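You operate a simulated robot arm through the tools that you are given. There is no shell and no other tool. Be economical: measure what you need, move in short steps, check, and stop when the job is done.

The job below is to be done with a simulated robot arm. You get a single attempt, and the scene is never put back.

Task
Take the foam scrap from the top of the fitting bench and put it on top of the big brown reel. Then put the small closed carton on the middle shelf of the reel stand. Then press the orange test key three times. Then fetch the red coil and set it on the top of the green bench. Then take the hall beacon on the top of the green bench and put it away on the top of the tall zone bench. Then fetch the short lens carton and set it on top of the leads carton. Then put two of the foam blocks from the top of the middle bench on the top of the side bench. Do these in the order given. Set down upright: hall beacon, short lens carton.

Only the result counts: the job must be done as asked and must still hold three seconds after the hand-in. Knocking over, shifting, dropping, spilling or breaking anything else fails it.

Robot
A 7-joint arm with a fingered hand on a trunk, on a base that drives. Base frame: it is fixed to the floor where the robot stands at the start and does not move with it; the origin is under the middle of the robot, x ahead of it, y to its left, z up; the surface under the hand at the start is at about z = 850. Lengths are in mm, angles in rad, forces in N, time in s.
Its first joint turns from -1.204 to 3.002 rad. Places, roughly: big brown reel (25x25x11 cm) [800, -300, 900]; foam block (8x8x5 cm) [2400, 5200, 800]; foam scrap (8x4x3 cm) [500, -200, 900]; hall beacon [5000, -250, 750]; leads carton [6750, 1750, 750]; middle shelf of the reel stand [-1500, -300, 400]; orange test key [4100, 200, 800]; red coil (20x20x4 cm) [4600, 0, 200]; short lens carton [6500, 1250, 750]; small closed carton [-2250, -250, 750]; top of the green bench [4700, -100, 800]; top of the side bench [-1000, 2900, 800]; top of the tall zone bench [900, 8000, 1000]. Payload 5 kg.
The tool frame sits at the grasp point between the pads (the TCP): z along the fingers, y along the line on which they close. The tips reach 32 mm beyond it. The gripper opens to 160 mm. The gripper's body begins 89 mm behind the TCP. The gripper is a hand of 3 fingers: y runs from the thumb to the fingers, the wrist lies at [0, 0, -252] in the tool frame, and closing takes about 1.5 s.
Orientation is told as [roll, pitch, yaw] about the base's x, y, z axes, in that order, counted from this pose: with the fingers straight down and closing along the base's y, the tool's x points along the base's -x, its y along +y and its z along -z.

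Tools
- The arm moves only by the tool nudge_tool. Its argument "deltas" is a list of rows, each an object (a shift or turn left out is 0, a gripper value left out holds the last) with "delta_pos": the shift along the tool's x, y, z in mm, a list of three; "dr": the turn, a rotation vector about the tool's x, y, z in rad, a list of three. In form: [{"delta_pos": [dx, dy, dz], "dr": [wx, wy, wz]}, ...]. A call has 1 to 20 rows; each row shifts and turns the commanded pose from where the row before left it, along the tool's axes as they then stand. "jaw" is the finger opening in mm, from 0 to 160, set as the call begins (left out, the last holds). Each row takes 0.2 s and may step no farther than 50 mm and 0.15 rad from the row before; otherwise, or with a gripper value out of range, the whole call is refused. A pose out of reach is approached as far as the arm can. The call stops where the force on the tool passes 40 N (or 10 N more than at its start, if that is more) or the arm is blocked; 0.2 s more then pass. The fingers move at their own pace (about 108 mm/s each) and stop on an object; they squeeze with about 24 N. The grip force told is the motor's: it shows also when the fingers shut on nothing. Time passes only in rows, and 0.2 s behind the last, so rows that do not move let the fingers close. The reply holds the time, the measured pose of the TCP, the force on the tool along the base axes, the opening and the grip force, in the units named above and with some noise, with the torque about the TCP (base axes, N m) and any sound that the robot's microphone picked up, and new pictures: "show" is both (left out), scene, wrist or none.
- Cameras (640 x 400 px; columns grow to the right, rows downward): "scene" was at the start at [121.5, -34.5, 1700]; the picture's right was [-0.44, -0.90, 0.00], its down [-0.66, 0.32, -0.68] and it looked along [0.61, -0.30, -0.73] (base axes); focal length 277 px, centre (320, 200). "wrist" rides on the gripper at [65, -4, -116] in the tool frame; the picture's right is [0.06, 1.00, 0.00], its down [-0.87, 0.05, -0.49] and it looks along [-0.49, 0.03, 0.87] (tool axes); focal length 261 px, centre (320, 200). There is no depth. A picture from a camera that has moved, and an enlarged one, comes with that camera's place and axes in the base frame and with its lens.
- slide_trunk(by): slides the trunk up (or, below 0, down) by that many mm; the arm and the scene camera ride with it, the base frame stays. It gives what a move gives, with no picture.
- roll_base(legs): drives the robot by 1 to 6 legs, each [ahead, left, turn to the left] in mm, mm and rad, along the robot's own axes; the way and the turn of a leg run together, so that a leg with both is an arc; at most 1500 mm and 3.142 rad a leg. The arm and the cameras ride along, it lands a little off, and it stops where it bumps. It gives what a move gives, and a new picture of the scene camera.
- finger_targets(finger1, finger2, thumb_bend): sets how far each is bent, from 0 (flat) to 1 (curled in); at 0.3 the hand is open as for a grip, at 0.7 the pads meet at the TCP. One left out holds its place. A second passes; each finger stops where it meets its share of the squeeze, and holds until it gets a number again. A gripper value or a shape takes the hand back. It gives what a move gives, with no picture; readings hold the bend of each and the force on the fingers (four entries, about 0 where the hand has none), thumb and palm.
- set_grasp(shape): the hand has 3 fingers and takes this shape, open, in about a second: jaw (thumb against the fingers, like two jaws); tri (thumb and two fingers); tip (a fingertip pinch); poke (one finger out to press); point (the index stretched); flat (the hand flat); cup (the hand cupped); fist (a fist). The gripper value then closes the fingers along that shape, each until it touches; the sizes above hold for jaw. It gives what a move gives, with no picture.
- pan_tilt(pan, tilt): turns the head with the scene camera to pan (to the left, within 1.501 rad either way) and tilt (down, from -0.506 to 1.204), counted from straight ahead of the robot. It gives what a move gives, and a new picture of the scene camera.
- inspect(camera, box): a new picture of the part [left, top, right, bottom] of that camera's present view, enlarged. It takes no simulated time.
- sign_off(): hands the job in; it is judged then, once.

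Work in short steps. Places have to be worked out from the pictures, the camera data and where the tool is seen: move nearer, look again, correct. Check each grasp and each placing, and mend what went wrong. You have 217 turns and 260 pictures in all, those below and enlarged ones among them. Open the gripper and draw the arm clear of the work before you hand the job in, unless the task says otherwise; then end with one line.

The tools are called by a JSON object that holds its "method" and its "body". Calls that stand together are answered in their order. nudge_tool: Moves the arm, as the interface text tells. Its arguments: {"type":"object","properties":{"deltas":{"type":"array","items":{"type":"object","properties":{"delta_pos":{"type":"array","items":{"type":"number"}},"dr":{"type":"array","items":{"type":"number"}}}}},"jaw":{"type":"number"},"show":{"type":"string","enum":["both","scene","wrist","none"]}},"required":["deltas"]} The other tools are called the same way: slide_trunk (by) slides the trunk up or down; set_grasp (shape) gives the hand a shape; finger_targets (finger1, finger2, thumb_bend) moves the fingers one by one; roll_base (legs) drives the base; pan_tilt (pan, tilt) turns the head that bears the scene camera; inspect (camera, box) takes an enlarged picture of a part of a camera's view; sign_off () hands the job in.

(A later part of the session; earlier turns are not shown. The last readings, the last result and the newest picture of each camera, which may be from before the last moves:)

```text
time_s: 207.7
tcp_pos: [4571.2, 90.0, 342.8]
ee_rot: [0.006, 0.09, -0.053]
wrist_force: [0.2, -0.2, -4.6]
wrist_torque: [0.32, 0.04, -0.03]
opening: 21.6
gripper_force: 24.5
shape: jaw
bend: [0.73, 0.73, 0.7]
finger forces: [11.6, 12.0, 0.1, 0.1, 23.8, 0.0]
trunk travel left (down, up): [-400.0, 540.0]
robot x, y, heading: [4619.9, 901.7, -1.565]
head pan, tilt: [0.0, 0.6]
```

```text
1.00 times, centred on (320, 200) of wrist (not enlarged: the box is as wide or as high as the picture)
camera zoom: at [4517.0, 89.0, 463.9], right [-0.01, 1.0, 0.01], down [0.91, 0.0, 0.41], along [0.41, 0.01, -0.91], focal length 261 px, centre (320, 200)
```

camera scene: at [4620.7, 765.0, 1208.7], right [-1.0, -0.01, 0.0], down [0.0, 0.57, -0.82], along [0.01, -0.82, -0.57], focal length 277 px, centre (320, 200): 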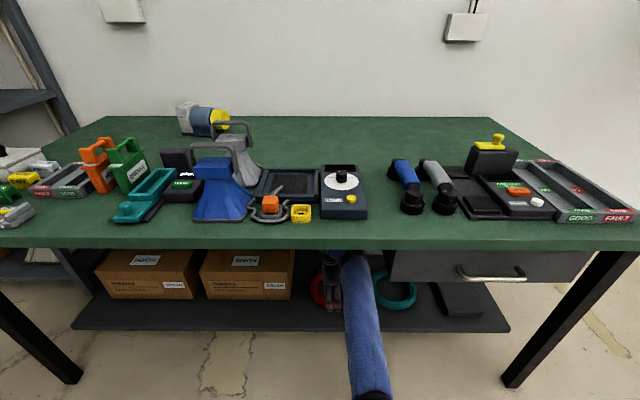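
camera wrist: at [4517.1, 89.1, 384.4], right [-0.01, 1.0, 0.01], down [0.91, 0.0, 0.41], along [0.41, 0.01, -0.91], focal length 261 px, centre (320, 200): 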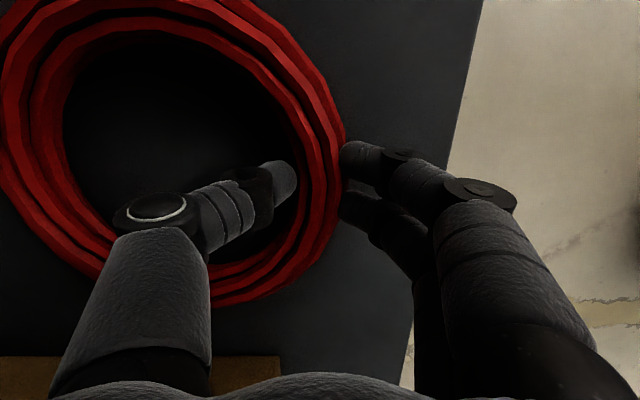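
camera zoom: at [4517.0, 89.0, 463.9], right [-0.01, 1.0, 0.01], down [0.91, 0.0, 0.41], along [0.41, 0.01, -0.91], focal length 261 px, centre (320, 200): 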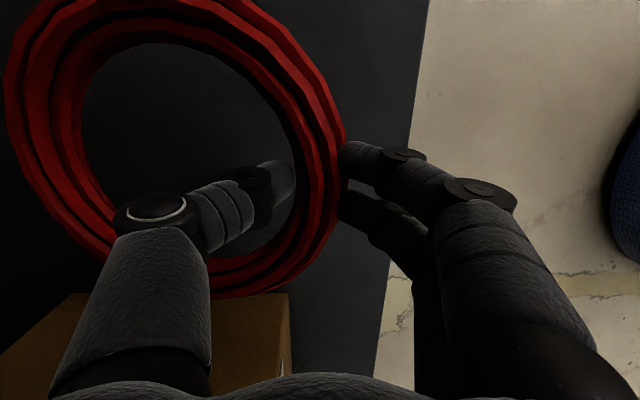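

Held with slight sag. Backing out 600 mm, then raising the trunk fully.

{"method": "roll_base", "body": {"legs": [[-600, 0, 0]]}}

{"method": "slide_trunk", "body": {"by": 400}}

{"method": "slide_trunk", "body": {"by": 140}}

{"method": "pan_tilt", "body": {"pan": 0.0, "tilt": 0.65}}

{"method": "inspect", "body": {"camera": "wrist", "box": [0, 0, 640, 400]}}

```text
time_s: 211.1
tcp_pos: [4565.0, 690.9, 343.3]
ee_rot: [0.005, 0.089, -0.058]
wrist_force: [-0.1, 0.8, -3.5]
wrist_torque: [0.28, -0.02, -0.01]
opening: 21.9
gripper_force: 23.5
shape: jaw
bend: [0.73, 0.73, 0.7]
finger forces: [11.8, 12.0, 0.0, 0.1, 23.9, 0.0]
trunk travel left (down, up): [-400.0, 540.0]
robot x, y, heading: [4621.0, 1504.6, -1.572]
head pan, tilt: [0.0, 0.6]
camera scene: at [4618.1, 1365.8, 1238.8], right [-1.0, 0.0, 0.0], down [0.0, 0.57, -0.82], along [0.0, -0.82, -0.57], focal length 277 px, centre (320, 200)
```

scene: 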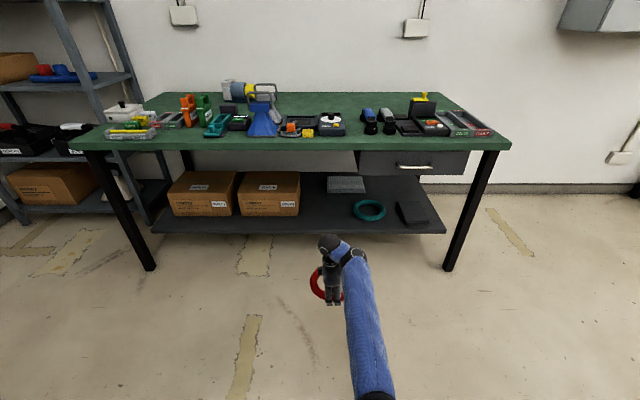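

```text
time_s: 214.9
tcp_pos: [4564.7, 690.6, 743.3]
ee_rot: [0.006, 0.09, -0.058]
wrist_force: [0.0, 0.3, -4.1]
wrist_torque: [0.31, 0.0, 0.05]
opening: 21.5
gripper_force: 23.8
shape: jaw
bend: [0.73, 0.73, 0.7]
finger forces: [11.6, 11.8, 0.0, 0.1, 24.0, 0.1]
trunk travel left (down, up): [-800.0, 140.0]
robot x, y, heading: [4617.5, 1506.2, -1.569]
head pan, tilt: [0.0, 0.6]
```

```text
time_s: 216.6
tcp_pos: [4564.6, 691.9, 882.6]
ee_rot: [0.005, 0.089, -0.058]
wrist_force: [0.4, 0.0, -3.3]
wrist_torque: [0.29, -0.02, 0.03]
opening: 21.3
gripper_force: 24.1
shape: jaw
bend: [0.73, 0.73, 0.7]
finger forces: [11.6, 11.9, 0.1, 0.0, 24.1, 0.0]
trunk travel left (down, up): [-940.0, 0.0]
robot x, y, heading: [4619.2, 1508.9, -1.572]
head pan, tilt: [0.0, 0.6]
```

```text
time_s: 217.2
tcp_pos: [4564.8, 691.5, 882.8]
ee_rot: [0.006, 0.088, -0.057]
wrist_force: [0.3, 0.2, -3.1]
wrist_torque: [0.23, -0.05, 0.0]
opening: 21.4
gripper_force: 23.6
shape: jaw
bend: [0.73, 0.73, 0.7]
finger forces: [11.7, 11.8, 0.0, 0.0, 24.0, 0.1]
trunk travel left (down, up): [-940.0, 0.0]
robot x, y, heading: [4620.1, 1504.6, -1.573]
head pan, tilt: [0.0, 0.649]
camera scene: at [4618.0, 1367.0, 1774.5], right [-1.0, 0.0, 0.0], down [0.0, 0.6, -0.8], along [0.0, -0.8, -0.6], focal length 277 px, centre (320, 200)
```

scene: 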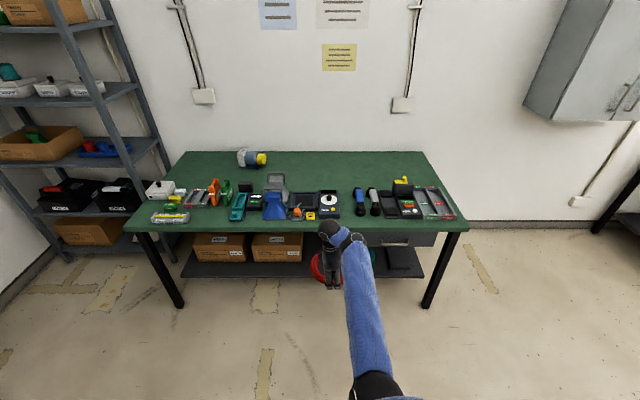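

```text
1.00 times, centred on (320, 200) of wrist (not enlarged: the box is as wide or as high as the picture)
camera zoom: at [4509.9, 690.4, 1004.3], right [0.0, 1.0, 0.01], down [0.91, 0.0, 0.41], along [0.41, 0.01, -0.91], focal length 261 px, centre (320, 200)
```

zoom: 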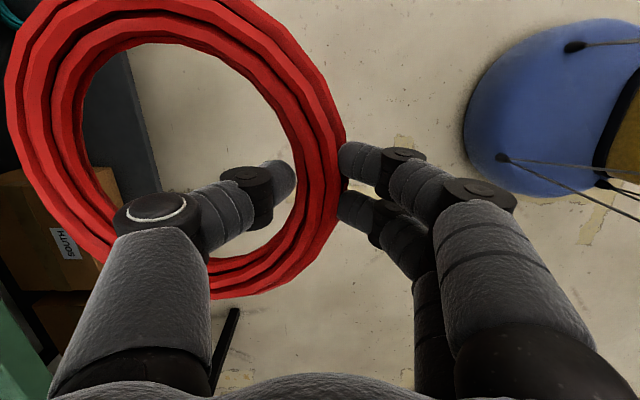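

The coil holds. I need height to pass over the items, so I'll try raising the hand here.

{"method": "nudge_tool", "body": {"deltas": [{"delta_pos": [0, 0, -30]}, {"delta_pos": [0, 0, -30]}, {"delta_pos": [0, 0, -30]}, {}], "show": "none"}}

```text
time_s: 218.2
tcp_pos: [4574.4, 689.9, 972.4]
ee_rot: [0.008, 0.088, -0.058]
wrist_force: [0.0, -0.1, -3.4]
wrist_torque: [0.28, -0.05, 0.0]
opening: 21.2
gripper_force: 24.0
shape: jaw
bend: [0.73, 0.73, 0.7]
finger forces: [12.0, 12.0, 0.0, 0.1, 24.5, 0.0]
trunk travel left (down, up): [-940.0, 0.0]
robot x, y, heading: [4619.2, 1503.6, -1.571]
head pan, tilt: [0.0, 0.649]
```

{"method": "nudge_tool", "body": {"deltas": [{"delta_pos": [0, -25, -15]}, {"delta_pos": [0, -25, -20]}, {"delta_pos": [0, 0, -15]}, {}], "show": "scene"}}

{"method": "inspect", "body": {"camera": "scene", "box": [140, 130, 480, 290]}}

```text
time_s: 219.2
tcp_pos: [4575.2, 639.7, 1013.5]
ee_rot: [0.005, 0.09, -0.058]
wrist_force: [0.0, 0.4, -3.3]
wrist_torque: [0.26, 0.05, -0.03]
opening: 21.0
gripper_force: 24.8
shape: jaw
bend: [0.73, 0.73, 0.7]
finger forces: [11.9, 12.0, 0.0, 0.0, 24.3, 0.0]
out of reach, approached as far as the arm can: row 3
trunk travel left (down, up): [-940.0, 0.0]
robot x, y, heading: [4622.1, 1503.7, -1.577]
head pan, tilt: [0.0, 0.649]
camera scene: at [4618.9, 1366.3, 1774.4], right [-1.0, 0.0, 0.0], down [0.0, 0.61, -0.8], along [0.0, -0.8, -0.61], focal length 277 px, centre (320, 200)
```

scene: 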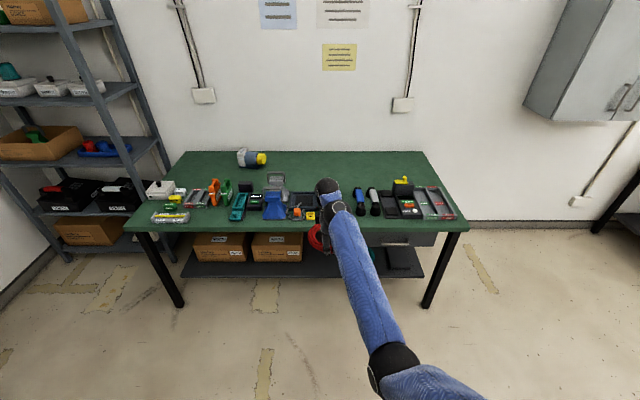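

```text
1.88 times, centred on (310, 210) of scene
camera zoom: at [4618.9, 1366.3, 1774.4], right [-1.0, 0.0, 0.0], down [0.0, 0.61, -0.8], along [0.0, -0.8, -0.61], focal length 521 px, centre (339, 181)
```

zoom: 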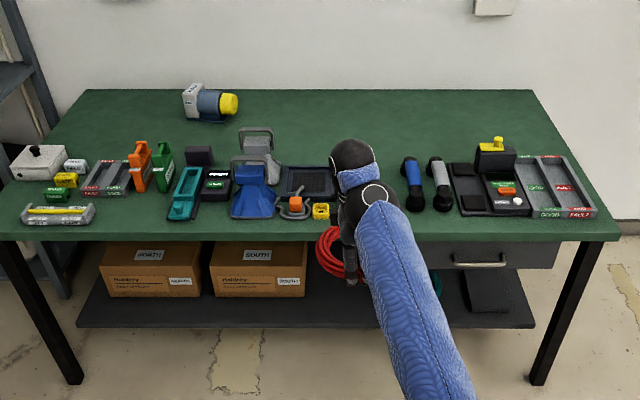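

Height 1013 is enough. I'll drive forward 710 mm to bring the coil over the free back area.

{"method": "roll_base", "body": {"legs": [[710, 0, 0]]}}

{"method": "inspect", "body": {"camera": "wrist", "box": [0, 0, 640, 400]}}

```text
time_s: 223.1
tcp_pos: [4572.3, -76.2, 1014.7]
ee_rot: [0.005, 0.089, -0.059]
wrist_force: [-0.1, 0.1, -3.3]
wrist_torque: [0.32, -0.02, 0.03]
opening: 21.3
gripper_force: 23.3
shape: jaw
bend: [0.73, 0.73, 0.7]
finger forces: [11.9, 11.9, 0.0, 0.0, 24.4, 0.0]
trunk travel left (down, up): [-940.0, 0.0]
robot x, y, heading: [4618.7, 787.3, -1.568]
head pan, tilt: [0.0, 0.649]
camera scene: at [4617.2, 651.0, 1774.4], right [-1.0, 0.0, 0.0], down [0.0, 0.61, -0.8], along [0.0, -0.8, -0.61], focal length 277 px, centre (320, 200)
```

scene: 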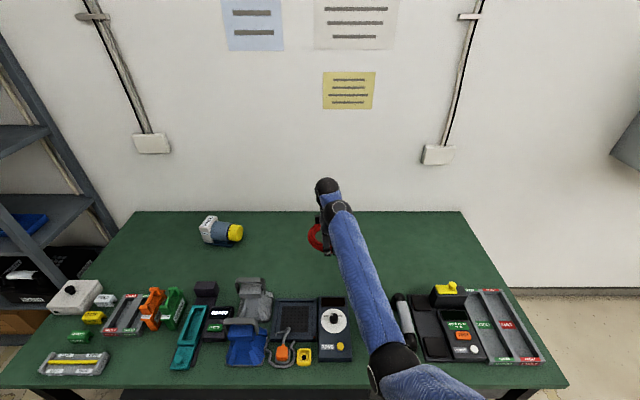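

```text
1.00 times, centred on (320, 200) of wrist (not enlarged: the box is as wide or as high as the picture)
camera zoom: at [4517.4, -76.6, 1135.2], right [0.0, 1.0, 0.01], down [0.91, 0.0, 0.41], along [0.41, 0.01, -0.91], focal length 261 px, centre (320, 200)
```

zoom: 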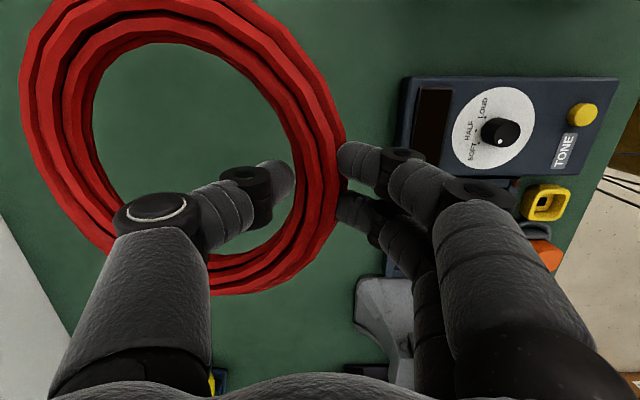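

The tone device is close on the near side, so I'll go 40 mm further, then lower by the trunk.

{"method": "roll_base", "body": {"legs": [[40, 0, 0]]}}

{"method": "slide_trunk", "body": {"by": -130}}

{"method": "nudge_tool", "body": {"deltas": [{}], "show": "both"}}

```text
time_s: 224.0
tcp_pos: [4571.6, -115.3, 1013.8]
ee_rot: [0.005, 0.088, -0.059]
wrist_force: [-1.3, 0.1, -3.2]
wrist_torque: [0.31, -0.03, -0.03]
opening: 21.1
gripper_force: 24.0
shape: jaw
bend: [0.73, 0.73, 0.7]
finger forces: [12.0, 11.9, 0.1, 0.1, 24.4, 0.1]
trunk travel left (down, up): [-940.0, 0.0]
robot x, y, heading: [4617.3, 749.9, -1.573]
head pan, tilt: [0.0, 0.649]
camera scene: at [4617.2, 612.2, 1774.6], right [-1.0, 0.0, 0.0], down [0.0, 0.6, -0.8], along [0.0, -0.8, -0.6], focal length 277 px, centre (320, 200)
```

scene: 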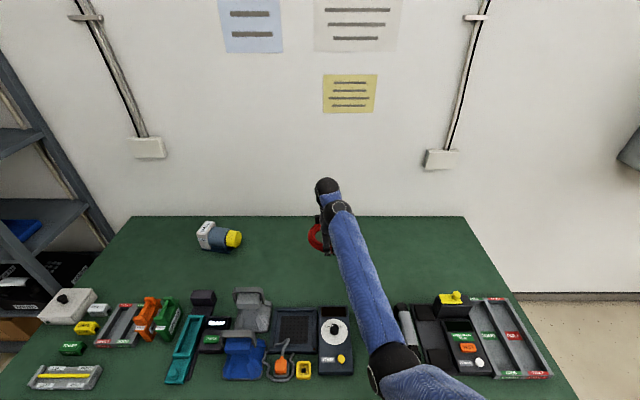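

```text
time_s: 225.6
tcp_pos: [4571.9, -114.9, 884.5]
ee_rot: [0.005, 0.089, -0.057]
wrist_force: [-0.5, 0.7, -3.8]
wrist_torque: [0.29, -0.05, 0.01]
opening: 21.2
gripper_force: 24.4
shape: jaw
bend: [0.73, 0.73, 0.7]
finger forces: [12.0, 11.9, 0.0, 0.0, 24.4, 0.1]
trunk travel left (down, up): [-810.0, 130.0]
robot x, y, heading: [4617.5, 749.4, -1.569]
head pan, tilt: [0.0, 0.649]
```

```text
time_s: 226.0
tcp_pos: [4571.6, -115.9, 884.3]
ee_rot: [0.004, 0.089, -0.06]
wrist_force: [0.5, 0.5, -3.1]
wrist_torque: [0.31, -0.03, -0.01]
opening: 21.0
gripper_force: 24.1
shape: jaw
bend: [0.73, 0.73, 0.7]
finger forces: [12.0, 12.0, 0.1, 0.0, 24.4, 0.0]
trunk travel left (down, up): [-810.0, 130.0]
robot x, y, heading: [4616.2, 748.7, -1.571]
head pan, tilt: [0.0, 0.649]
camera scene: at [4617.1, 611.6, 1644.4], right [-1.0, 0.0, 0.0], down [0.0, 0.61, -0.8], along [0.0, -0.8, -0.61], focal length 277 px, centre (320, 200)
camera wrist: at [4517.7, -116.1, 1005.1], right [0.0, 1.0, 0.01], down [0.91, 0.0, 0.41], along [0.41, 0.01, -0.91], focal length 261 px, centre (320, 200)
```

scene: 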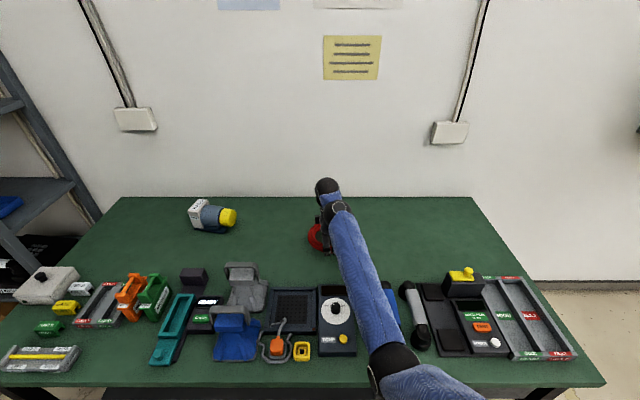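
wrist: 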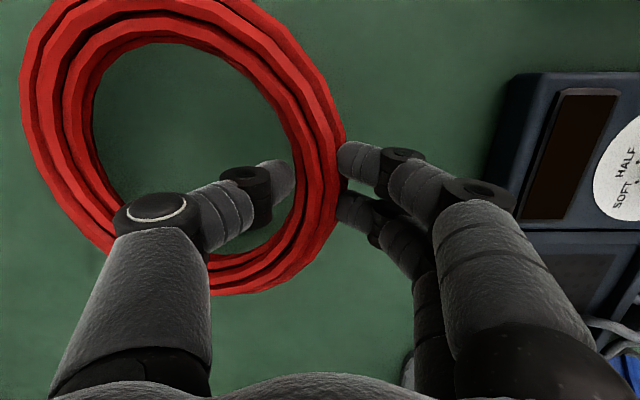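

Clear. Lowering with small steps until it touches.

{"method": "nudge_tool", "body": {"deltas": [{"delta_pos": [0, 0, 10]}, {"delta_pos": [0, 0, 8]}, {"delta_pos": [0, 0, 4]}, {"delta_pos": [0, 0, 3]}, {}], "show": "none"}}

```text
time_s: 227.2
tcp_pos: [4570.5, -116.0, 859.5]
ee_rot: [0.005, 0.088, -0.059]
wrist_force: [-0.8, -0.2, -1.9]
wrist_torque: [0.14, -0.03, 0.03]
opening: 21.2
gripper_force: 23.8
shape: jaw
bend: [0.73, 0.73, 0.7]
finger forces: [11.4, 11.8, 0.0, 0.0, 23.5, 0.0]
trunk travel left (down, up): [-810.0, 130.0]
robot x, y, heading: [4618.5, 752.2, -1.571]
head pan, tilt: [0.0, 0.649]
```

The far side is touching. Lower further while the ring levels.

{"method": "nudge_tool", "body": {"deltas": [{"delta_pos": [0, 0, 4]}, {"delta_pos": [0, 0, 4]}, {"delta_pos": [0, 0, 4]}, {"delta_pos": [0, 0, 3]}, {}], "show": "none"}}

```text
time_s: 228.4
tcp_pos: [4569.2, -114.8, 843.5]
ee_rot: [0.005, 0.088, -0.06]
wrist_force: [0.1, 0.6, -1.6]
wrist_torque: [-0.02, -0.01, 0.01]
opening: 21.1
gripper_force: 23.6
shape: jaw
bend: [0.72, 0.72, 0.7]
finger forces: [12.0, 12.6, 0.1, 0.0, 23.5, 0.0]
trunk travel left (down, up): [-810.0, 130.0]
robot x, y, heading: [4619.4, 746.7, -1.566]
head pan, tilt: [0.0, 0.649]
```

{"method": "nudge_tool", "body": {"deltas": [{"delta_pos": [0, 0, 2]}, {"delta_pos": [0, 0, 2]}, {"delta_pos": [0, 0, 2]}, {}], "show": "wrist"}}

```text
time_s: 229.4
tcp_pos: [4568.4, -114.5, 841.1]
ee_rot: [-0.001, 0.089, -0.058]
wrist_force: [1.0, -3.8, 26.7]
wrist_torque: [-0.18, 0.0, 0.08]
opening: 23.3
gripper_force: 23.6
shape: jaw
bend: [0.73, 0.73, 0.71]
finger forces: [13.6, 14.2, 0.0, 0.0, 31.4, 0.1]
trunk travel left (down, up): [-810.0, 130.0]
robot x, y, heading: [4617.2, 745.3, -1.572]
head pan, tilt: [0.0, 0.649]
camera wrist: at [4513.8, -114.8, 962.8], right [0.0, 1.0, 0.01], down [0.91, 0.0, 0.41], along [0.41, 0.01, -0.91], focal length 261 px, centre (320, 200)
```

wrist: 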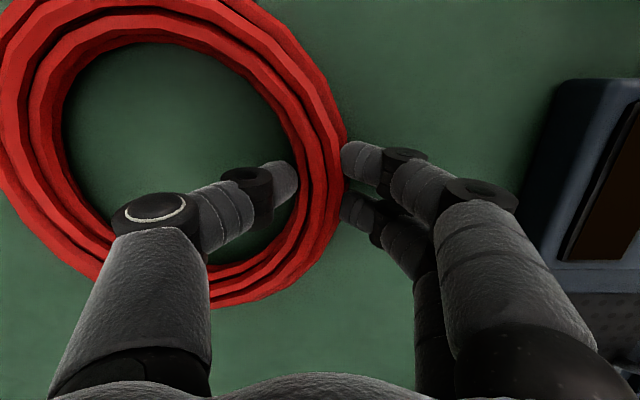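

Flat on the bench. Open to 80 mm and rise.

{"method": "nudge_tool", "body": {"deltas": [{"delta_pos": [0, 0, -2]}, {}, {}, {}], "jaw": 80, "show": "none"}}

{"method": "slide_trunk", "body": {"by": 130}}

{"method": "nudge_tool", "body": {"deltas": [{}], "show": "both"}}

```text
time_s: 230.4
tcp_pos: [4568.8, -114.2, 841.7]
ee_rot: [0.006, 0.09, -0.059]
wrist_force: [1.3, -0.1, 0.2]
wrist_torque: [-0.01, -0.03, 0.04]
opening: 79.5
gripper_force: 0.2
shape: jaw
bend: [0.72, 0.72, 0.7]
finger forces: [0.0, 0.0, 0.0, 0.0, 0.1, 0.0]
trunk travel left (down, up): [-810.0, 130.0]
robot x, y, heading: [4616.9, 746.8, -1.57]
head pan, tilt: [0.0, 0.649]
```

```text
time_s: 231.9
tcp_pos: [4568.0, -115.7, 970.4]
ee_rot: [0.005, 0.09, -0.06]
wrist_force: [-0.4, 0.3, 0.7]
wrist_torque: [-0.02, -0.02, 0.03]
opening: 79.6
gripper_force: 0.1
shape: jaw
bend: [0.72, 0.72, 0.7]
finger forces: [0.0, 0.0, 0.0, 0.0, 0.0, 0.0]
trunk travel left (down, up): [-940.0, 0.0]
robot x, y, heading: [4618.3, 748.6, -1.571]
head pan, tilt: [0.0, 0.649]
```

```text
time_s: 232.3
tcp_pos: [4568.8, -115.8, 969.2]
ee_rot: [0.006, 0.088, -0.059]
wrist_force: [-0.6, -0.2, -0.2]
wrist_torque: [0.0, -0.02, 0.01]
opening: 79.3
gripper_force: 0.1
shape: jaw
bend: [0.72, 0.72, 0.7]
finger forces: [0.1, 0.1, 0.1, 0.1, 0.1, 0.0]
trunk travel left (down, up): [-940.0, 0.0]
robot x, y, heading: [4618.2, 744.1, -1.573]
head pan, tilt: [0.0, 0.649]
camera scene: at [4617.2, 612.2, 1774.5], right [-1.0, 0.0, 0.0], down [0.0, 0.6, -0.8], along [0.0, -0.8, -0.6], focal length 277 px, centre (320, 200)
camera wrist: at [4513.8, -115.4, 1091.8], right [0.0, 1.0, 0.01], down [0.91, 0.0, 0.41], along [0.41, 0.01, -0.91], focal length 261 px, centre (320, 200)
```

scene: 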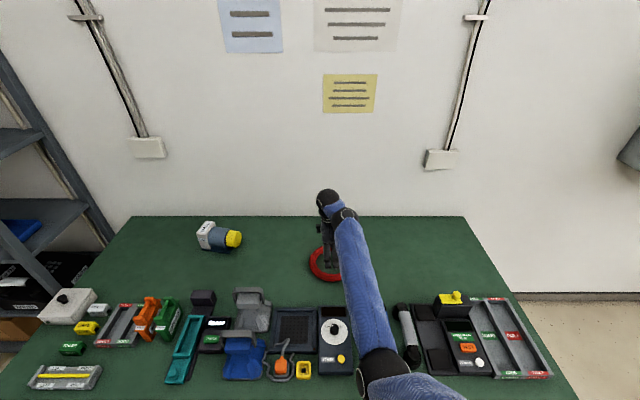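
wrist: 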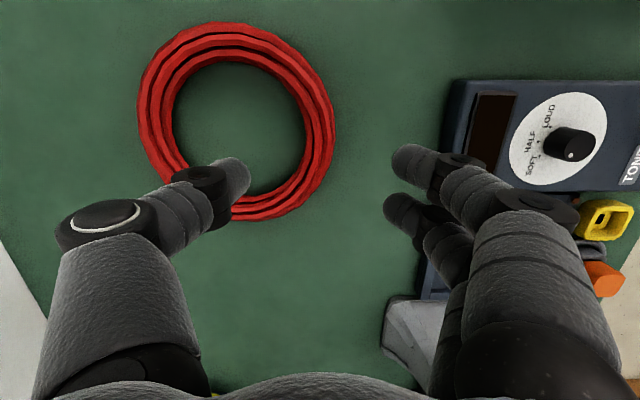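

The coil is on the bench. Now a close look at the beacon candidate at the back left.

{"method": "inspect", "body": {"camera": "scene", "box": [170, 200, 270, 265]}}

{"method": "inspect", "body": {"camera": "scene", "box": [0, 260, 220, 400]}}

```text
6.15 times, centred on (220, 232) of scene
camera zoom: at [4617.2, 612.2, 1774.5], right [-1.0, 0.0, 0.0], down [0.0, 0.6, -0.8], along [0.0, -0.8, -0.6], focal length 1702 px, centre (935, 0)
```

zoom: 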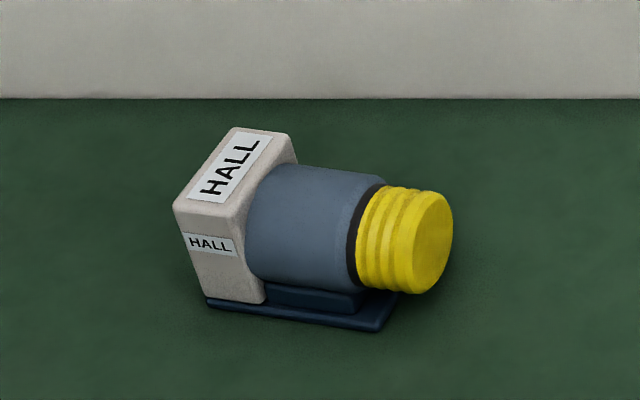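

```text
2.86 times, centred on (110, 330) of scene
camera zoom: at [4617.2, 612.2, 1774.5], right [-1.0, 0.0, 0.0], down [0.0, 0.6, -0.8], along [0.0, -0.8, -0.6], focal length 790 px, centre (920, -171)
```

zoom: 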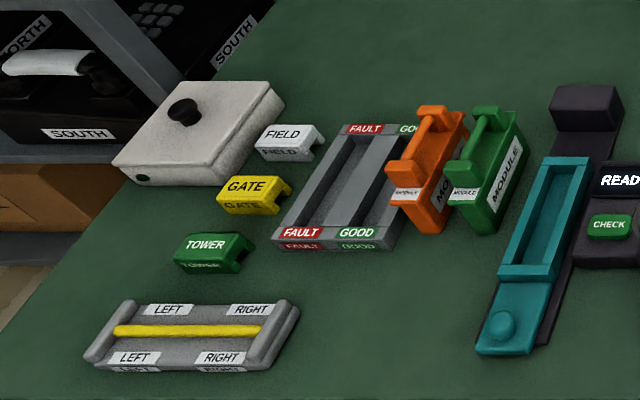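

The hall beacon stands on a dark base plate at about [5112,-323], with its cylinder axis skewed about 19° from x. It's far back, so I need to stand close. I'll raise, back off, and shift left in line with it.

{"method": "nudge_tool", "body": {"deltas": [{"delta_pos": [0, 0, -25]}, {"delta_pos": [0, 0, -18]}, {}], "show": "none"}}

{"method": "roll_base", "body": {"legs": [[-500, 0, 0], [0, 545, 0]]}}

{"method": "inspect", "body": {"camera": "scene", "box": [220, 100, 460, 250]}}

```text
time_s: 233.2
tcp_pos: [4573.1, -114.8, 1013.3]
ee_rot: [0.003, 0.088, -0.06]
wrist_force: [0.0, 0.0, 0.7]
wrist_torque: [-0.02, -0.01, 0.02]
opening: 79.5
gripper_force: 0.1
shape: jaw
bend: [0.72, 0.72, 0.7]
finger forces: [0.1, 0.0, 0.0, 0.1, 0.1, 0.0]
trunk travel left (down, up): [-940.0, 0.0]
robot x, y, heading: [4620.2, 747.3, -1.57]
head pan, tilt: [0.0, 0.649]
```

```text
time_s: 238.8
tcp_pos: [5114.6, 382.6, 1013.6]
ee_rot: [0.006, 0.088, -0.063]
wrist_force: [-0.2, 0.6, 0.0]
wrist_torque: [-0.02, 0.04, 0.01]
opening: 79.2
gripper_force: 0.1
shape: jaw
bend: [0.72, 0.72, 0.7]
finger forces: [0.0, 0.0, 0.0, 0.1, 0.0, 0.0]
trunk travel left (down, up): [-940.0, 0.0]
robot x, y, heading: [5161.9, 1242.5, -1.575]
head pan, tilt: [0.0, 0.649]
camera scene: at [5161.2, 1109.7, 1774.5], right [-1.0, 0.0, 0.0], down [0.0, 0.6, -0.8], along [0.0, -0.8, -0.6], focal length 277 px, centre (320, 200)
```

scene: 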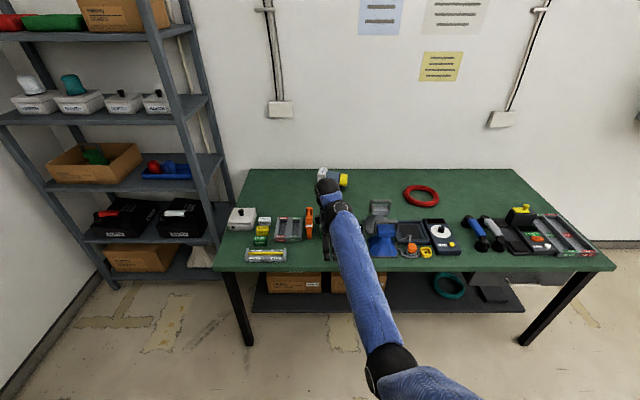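

```text
2.67 times, centred on (340, 175) of scene
camera zoom: at [5161.2, 1109.7, 1774.5], right [-1.0, 0.0, 0.0], down [0.0, 0.6, -0.8], along [0.0, -0.8, -0.6], focal length 738 px, centre (267, 267)
```

zoom: 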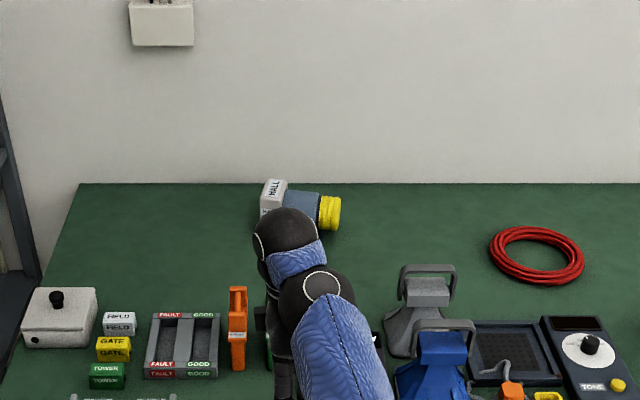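

Cylinder centre at about [5088,-321]. I'll open the hand, align yaw, and extend the arm toward its reach limit.

{"method": "nudge_tool", "body": {"deltas": [{"dr": [0, 0, 0.1]}, {"dr": [0, 0, 0.09]}, {"delta_pos": [0, -30, 0]}, {"delta_pos": [0, -30, 0]}, {"delta_pos": [0, -30, 0]}, {}], "jaw": 140, "show": "none"}}

```text
time_s: 240.2
tcp_pos: [5092.4, 296.3, 1014.5]
ee_rot: [-0.014, 0.087, -0.253]
wrist_force: [-1.0, 0.3, -0.3]
wrist_torque: [-0.01, 0.01, 0.01]
opening: 140.0
gripper_force: 0.1
shape: jaw
bend: [0.51, 0.51, 0.47]
finger forces: [0.0, 0.1, 0.1, 0.0, 0.0, 0.1]
trunk travel left (down, up): [-940.0, 0.0]
robot x, y, heading: [5161.2, 1245.0, -1.571]
head pan, tilt: [0.0, 0.649]
```

{"method": "roll_base", "body": {"legs": [[570, 0, 0]]}}

{"method": "inspect", "body": {"camera": "wrist", "box": [0, 0, 640, 400]}}

```text
time_s: 243.5
tcp_pos: [5097.1, -278.6, 1013.9]
ee_rot: [-0.011, 0.087, -0.247]
wrist_force: [-0.3, -0.3, 0.6]
wrist_torque: [0.0, 0.01, 0.0]
opening: 140.0
gripper_force: 0.0
shape: jaw
bend: [0.51, 0.51, 0.47]
finger forces: [0.1, 0.0, 0.0, 0.0, 0.1, 0.0]
trunk travel left (down, up): [-940.0, 0.0]
robot x, y, heading: [5162.4, 669.8, -1.567]
head pan, tilt: [0.0, 0.649]
camera scene: at [5161.3, 536.6, 1774.5], right [-1.0, 0.0, 0.0], down [0.0, 0.61, -0.8], along [0.0, -0.8, -0.61], focal length 277 px, centre (320, 200)
```

scene: 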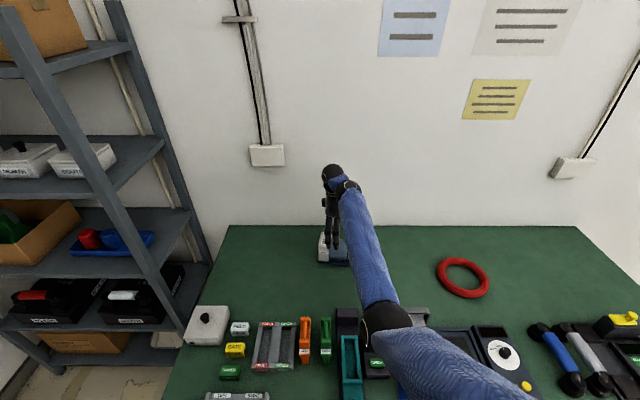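

```text
1.00 times, centred on (320, 200) of wrist (not enlarged: the box is as wide or as high as the picture)
camera zoom: at [5043.4, -266.3, 1135.5], right [0.18, 0.98, -0.01], down [0.9, -0.16, 0.41], along [0.4, -0.08, -0.91], focal length 261 px, centre (320, 200)
```

zoom: 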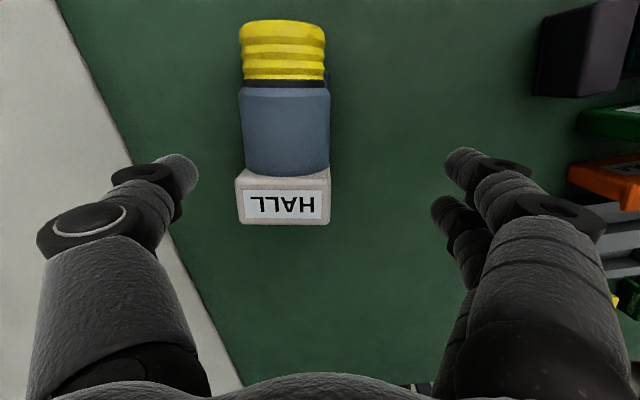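

Well aligned. I'll drive 30 mm forward, check, then lower by the trunk.

{"method": "roll_base", "body": {"legs": [[30, 5, 0]]}}

{"method": "slide_trunk", "body": {"by": -70}}

{"method": "inspect", "body": {"camera": "wrist", "box": [0, 0, 640, 400]}}

```text
time_s: 244.3
tcp_pos: [5101.7, -306.4, 1015.8]
ee_rot: [-0.015, 0.088, -0.247]
wrist_force: [0.3, 0.0, 0.2]
wrist_torque: [0.01, -0.05, -0.03]
opening: 139.8
gripper_force: 0.0
shape: jaw
bend: [0.51, 0.51, 0.47]
finger forces: [0.1, 0.0, 0.0, 0.0, 0.0, 0.0]
trunk travel left (down, up): [-940.0, 0.0]
robot x, y, heading: [5169.2, 640.9, -1.569]
head pan, tilt: [0.0, 0.649]
camera scene: at [5166.5, 509.0, 1774.8], right [-1.0, 0.0, 0.0], down [0.0, 0.6, -0.8], along [0.0, -0.8, -0.6], focal length 277 px, centre (320, 200)
```

scene: 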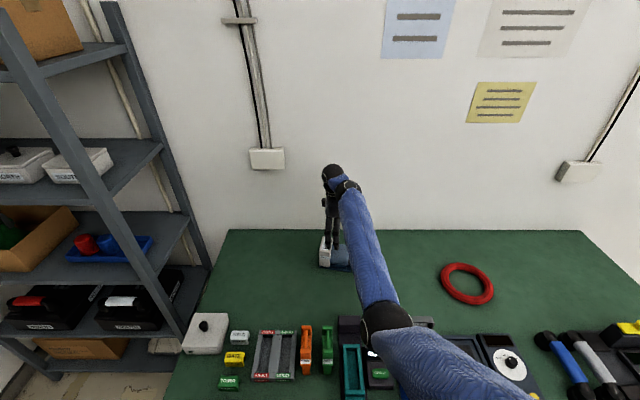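

```text
time_s: 245.4
tcp_pos: [5102.0, -308.1, 944.5]
ee_rot: [-0.011, 0.086, -0.246]
wrist_force: [0.0, -0.9, 1.1]
wrist_torque: [0.01, -0.03, -0.03]
opening: 139.7
gripper_force: 0.2
shape: jaw
bend: [0.51, 0.51, 0.47]
finger forces: [0.0, 0.0, 0.0, 0.1, 0.0, 0.0]
trunk travel left (down, up): [-870.0, 70.0]
robot x, y, heading: [5171.3, 642.4, -1.572]
head pan, tilt: [0.0, 0.649]
```

```text
1.00 times, centred on (320, 200) of wrist (not enlarged: the box is as wide or as high as the picture)
camera zoom: at [5048.5, -296.2, 1065.7], right [0.18, 0.98, -0.01], down [0.9, -0.16, 0.41], along [0.4, -0.08, -0.91], focal length 261 px, centre (320, 200)
```

zoom: 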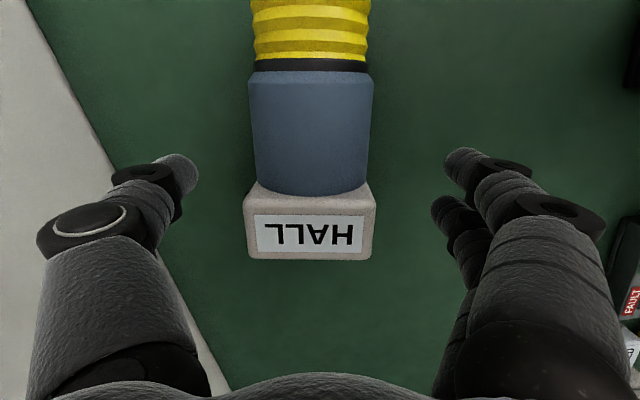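

Slight corrections: 15 mm along the cylinder away from the box, and 6 mm sideways. Then lower to cylinder mid-height.

{"method": "nudge_tool", "body": {"deltas": [{"delta_pos": [15, -6, 0]}, {}], "show": "none"}}

{"method": "slide_trunk", "body": {"by": -72}}

{"method": "inspect", "body": {"camera": "wrist", "box": [0, 0, 640, 400]}}

```text
time_s: 246.0
tcp_pos: [5087.0, -309.7, 945.9]
ee_rot: [-0.015, 0.09, -0.247]
wrist_force: [-0.3, -0.8, -0.8]
wrist_torque: [0.01, 0.03, 0.01]
opening: 139.6
gripper_force: 0.1
shape: jaw
bend: [0.51, 0.51, 0.47]
finger forces: [0.1, 0.0, 0.0, 0.1, 0.0, 0.1]
trunk travel left (down, up): [-870.0, 70.0]
robot x, y, heading: [5166.5, 644.1, -1.571]
head pan, tilt: [0.0, 0.649]
```

```text
time_s: 247.1
tcp_pos: [5085.7, -308.6, 874.4]
ee_rot: [-0.013, 0.087, -0.247]
wrist_force: [-0.2, -0.4, 0.7]
wrist_torque: [0.01, 0.02, 0.01]
opening: 139.6
gripper_force: 0.1
shape: jaw
bend: [0.51, 0.51, 0.47]
finger forces: [0.0, 0.0, 0.0, 0.0, 0.1, 0.0]
trunk travel left (down, up): [-798.0, 142.0]
robot x, y, heading: [5166.1, 643.8, -1.569]
head pan, tilt: [0.0, 0.649]
```

```text
1.00 times, centred on (320, 200) of wrist (not enlarged: the box is as wide or as high as the picture)
camera zoom: at [5032.4, -297.6, 995.4], right [0.18, 0.98, -0.01], down [0.9, -0.16, 0.41], along [0.4, -0.08, -0.91], focal length 261 px, centre (320, 200)
```

zoom: 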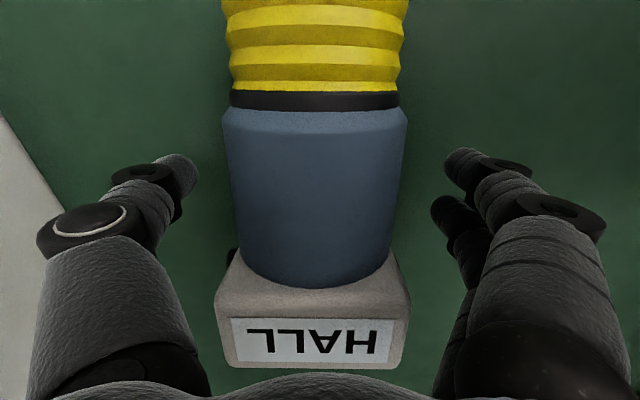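

Centred on the cylinder. Closing.

{"method": "nudge_tool", "body": {"deltas": [{}, {}, {}, {}, {}, {}, {}], "jaw": 50, "show": "wrist"}}

```text
time_s: 248.7
tcp_pos: [5085.0, -309.6, 873.2]
ee_rot: [-0.011, 0.087, -0.244]
wrist_force: [0.3, -0.2, -0.7]
wrist_torque: [0.06, 0.0, 0.05]
opening: 82.2
gripper_force: 24.2
shape: jaw
bend: [0.73, 0.72, 0.7]
finger forces: [11.1, 11.2, 0.1, 0.0, 22.6, 0.1]
trunk travel left (down, up): [-798.0, 142.0]
robot x, y, heading: [5167.1, 642.8, -1.568]
head pan, tilt: [0.0, 0.649]
camera wrist: at [5032.3, -298.0, 994.3], right [0.18, 0.98, -0.01], down [0.9, -0.16, 0.41], along [0.4, -0.08, -0.91], focal length 261 px, centre (320, 200)
```

wrist: 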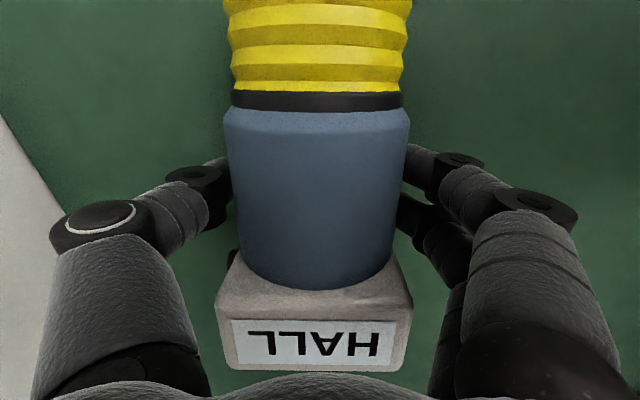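

Gripped at 82 mm. Lifting with the trunk.

{"method": "slide_trunk", "body": {"by": 60}}

{"method": "inspect", "body": {"camera": "wrist", "box": [0, 0, 640, 400]}}

```text
time_s: 249.7
tcp_pos: [5085.2, -309.8, 933.1]
ee_rot: [-0.013, 0.089, -0.246]
wrist_force: [0.2, 0.0, -10.0]
wrist_torque: [0.06, 0.09, -0.01]
opening: 82.3
gripper_force: 23.4
shape: jaw
bend: [0.73, 0.72, 0.7]
finger forces: [11.4, 12.1, 0.0, 0.0, 23.1, 0.0]
trunk travel left (down, up): [-858.0, 82.0]
robot x, y, heading: [5167.9, 642.8, -1.565]
head pan, tilt: [0.0, 0.649]
```

```text
1.00 times, centred on (320, 200) of wrist (not enlarged: the box is as wide or as high as the picture)
camera zoom: at [5032.3, -298.4, 1053.7], right [0.18, 0.98, -0.01], down [0.9, -0.16, 0.41], along [0.4, -0.08, -0.91], focal length 261 px, centre (320, 200)
```

zoom: 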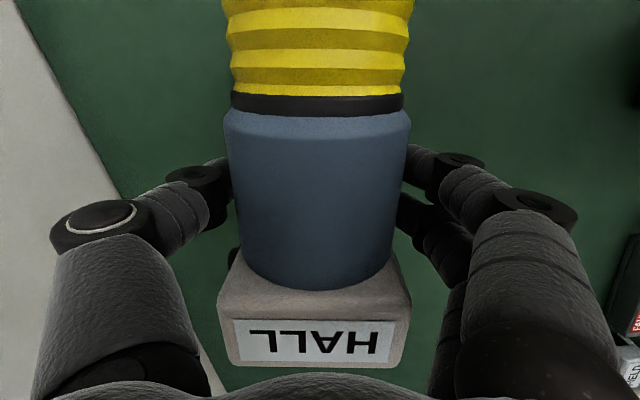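

Held firmly (1 kg), level. I'll raise fully plus a bit with the arm, shift 40 mm right to miss the green module, and back out.

{"method": "slide_trunk", "body": {"by": 82}}

{"method": "nudge_tool", "body": {"deltas": [{"delta_pos": [0, 0, -15]}, {"delta_pos": [0, 0, -15]}, {}], "show": "none"}}

{"method": "inspect", "body": {"camera": "scene", "box": [170, 160, 490, 400]}}

```text
time_s: 250.9
tcp_pos: [5086.5, -309.3, 1014.6]
ee_rot: [-0.011, 0.089, -0.247]
wrist_force: [0.3, -0.1, -10.2]
wrist_torque: [0.0, 0.09, -0.01]
opening: 82.0
gripper_force: 23.5
shape: jaw
bend: [0.73, 0.72, 0.7]
finger forces: [11.5, 12.0, 0.0, 0.1, 23.0, 0.0]
trunk travel left (down, up): [-940.0, 0.0]
robot x, y, heading: [5166.7, 643.7, -1.57]
head pan, tilt: [0.0, 0.649]
```

```text
time_s: 251.7
tcp_pos: [5088.0, -309.4, 1044.6]
ee_rot: [-0.013, 0.087, -0.247]
wrist_force: [-0.1, 0.1, -9.1]
wrist_torque: [0.08, 0.06, -0.02]
opening: 82.2
gripper_force: 23.8
shape: jaw
bend: [0.73, 0.72, 0.7]
finger forces: [11.5, 12.1, 0.0, 0.0, 23.2, 0.0]
trunk travel left (down, up): [-940.0, 0.0]
robot x, y, heading: [5167.5, 646.4, -1.566]
head pan, tilt: [0.0, 0.649]
```

```text
1.67 times, centred on (330, 280) of scene
camera zoom: at [5166.1, 506.0, 1774.3], right [-1.0, 0.0, 0.0], down [0.0, 0.61, -0.8], along [0.0, -0.8, -0.61], focal length 461 px, centre (303, 67)
```

zoom: 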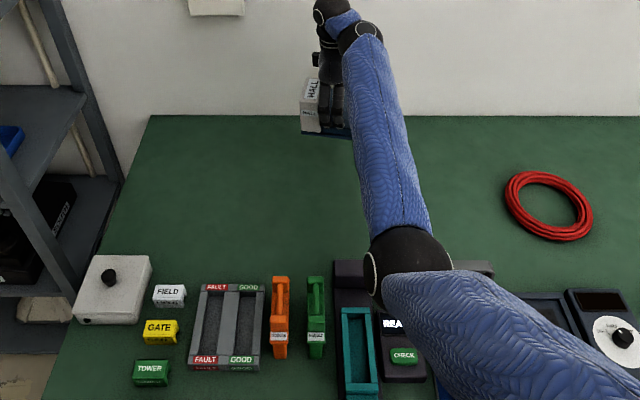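

All clear with the beacon bottom at about 973. Backing out 700 mm, turning to face -x and driving toward the aisle.

{"method": "roll_base", "body": {"legs": [[-700, 0, 0], [0, 0, -1.571], [1490, 0, 0], [1490, 0, 0]]}}

{"method": "pan_tilt", "body": {"pan": -0.9, "tilt": 0.35}}

```text
time_s: 273.3
tcp_pos: [1233.6, 1455.6, 1043.7]
ee_rot: [-0.013, 0.088, -1.838]
wrist_force: [-0.4, -0.2, -9.4]
wrist_torque: [0.08, -0.03, -0.02]
opening: 81.5
gripper_force: 23.5
shape: jaw
bend: [0.73, 0.72, 0.7]
finger forces: [10.6, 12.0, 0.1, 0.1, 22.3, 0.0]
trunk travel left (down, up): [-940.0, 0.0]
robot x, y, heading: [2186.1, 1356.5, 3.124]
head pan, tilt: [0.0, 0.649]
camera scene: at [2046.6, 1360.6, 1774.4], right [0.02, 1.0, 0.0], down [0.61, -0.01, -0.8], along [-0.8, 0.02, -0.61], focal length 277 px, centre (320, 200)
```

scene: 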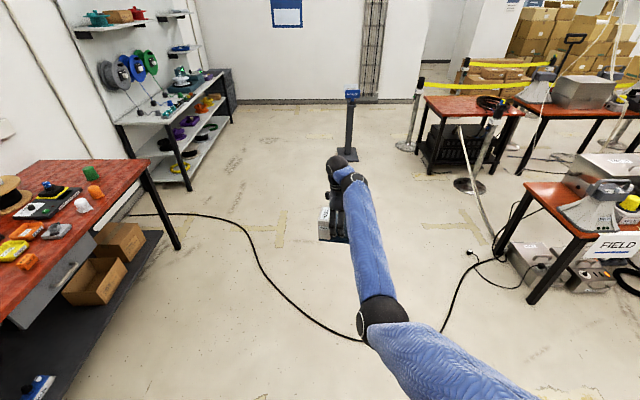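

```text
time_s: 274.5
tcp_pos: [1233.4, 1455.0, 1045.2]
ee_rot: [-0.011, 0.088, -1.838]
wrist_force: [-0.1, 0.1, -9.5]
wrist_torque: [0.09, -0.04, 0.02]
opening: 81.5
gripper_force: 23.5
shape: jaw
bend: [0.73, 0.72, 0.7]
finger forces: [10.8, 11.9, 0.1, 0.0, 22.4, 0.1]
trunk travel left (down, up): [-940.0, 0.0]
robot x, y, heading: [2183.7, 1356.2, 3.123]
head pan, tilt: [-0.901, 0.351]
camera scene: at [2076.9, 1433.0, 1801.4], right [0.8, 0.61, 0.0], down [0.21, -0.27, -0.94], along [-0.57, 0.75, -0.34], focal length 277 px, centre (320, 200)
```

scene: 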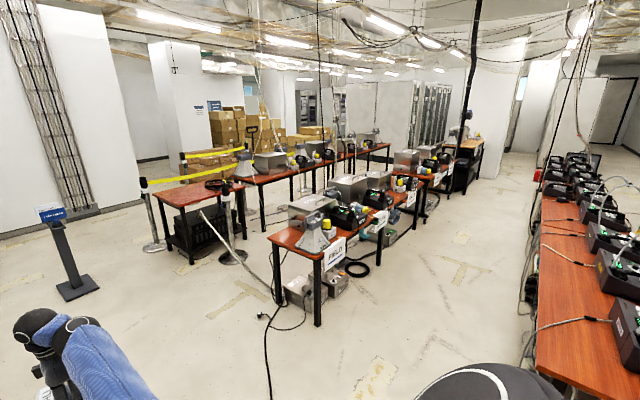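

The end bench beyond the middle row looks like the tall zone bench. The aisle runs along x≈1700. I'll move to x≈1720, turn to face +y and look up the aisle.

{"method": "roll_base", "body": {"legs": [[465, 0, 0], [0, 0, -1.552]]}}

{"method": "pan_tilt", "body": {"pan": 0.1, "tilt": 0.4}}

```text
time_s: 281.1
tcp_pos: [1797.7, 2321.1, 1043.9]
ee_rot: [-0.012, 0.087, 2.897]
wrist_force: [0.6, 0.1, -8.8]
wrist_torque: [-0.02, -0.09, -0.01]
opening: 80.9
gripper_force: 23.8
shape: jaw
bend: [0.73, 0.72, 0.7]
finger forces: [10.3, 11.7, 0.0, 0.0, 21.8, 0.0]
trunk travel left (down, up): [-940.0, 0.0]
robot x, y, heading: [1719.3, 1369.0, 1.579]
head pan, tilt: [-0.901, 0.351]
camera scene: at [1793.2, 1476.9, 1801.4], right [0.62, -0.78, 0.0], down [-0.27, -0.22, -0.94], along [0.73, 0.59, -0.34], focal length 277 px, centre (320, 200)
```

scene: 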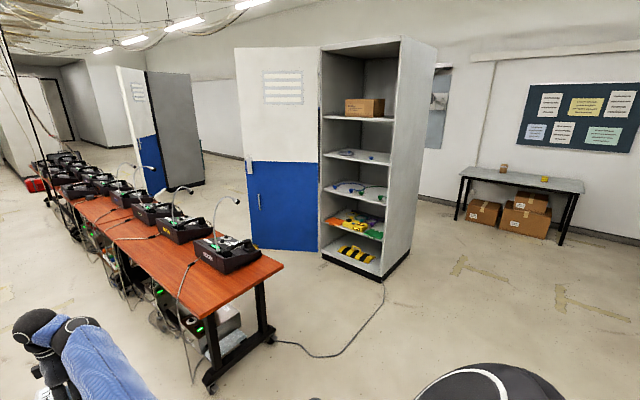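

```text
time_s: 282.3
tcp_pos: [1796.7, 2320.1, 1044.5]
ee_rot: [-0.012, 0.085, 2.896]
wrist_force: [-1.4, 0.0, -9.2]
wrist_torque: [-0.02, -0.09, 0.01]
opening: 81.0
gripper_force: 24.4
shape: jaw
bend: [0.73, 0.72, 0.7]
finger forces: [10.4, 11.8, 0.0, 0.0, 21.9, 0.0]
trunk travel left (down, up): [-940.0, 0.0]
robot x, y, heading: [1720.5, 1364.6, 1.577]
head pan, tilt: [0.099, 0.4]
camera scene: at [1710.8, 1510.9, 1796.9], right [0.99, 0.1, 0.0], down [0.04, -0.39, -0.92], along [-0.1, 0.92, -0.39], focal length 277 px, centre (320, 200)
```

scene: 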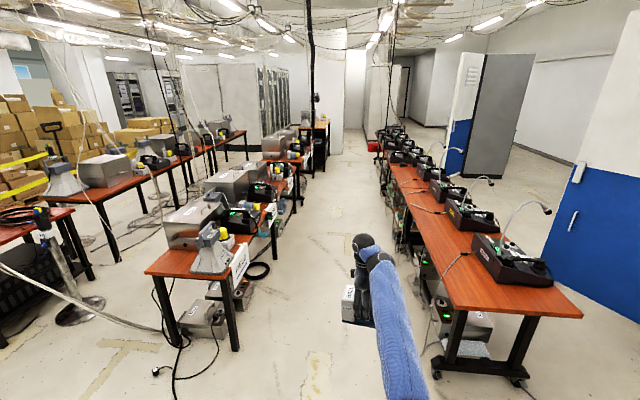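

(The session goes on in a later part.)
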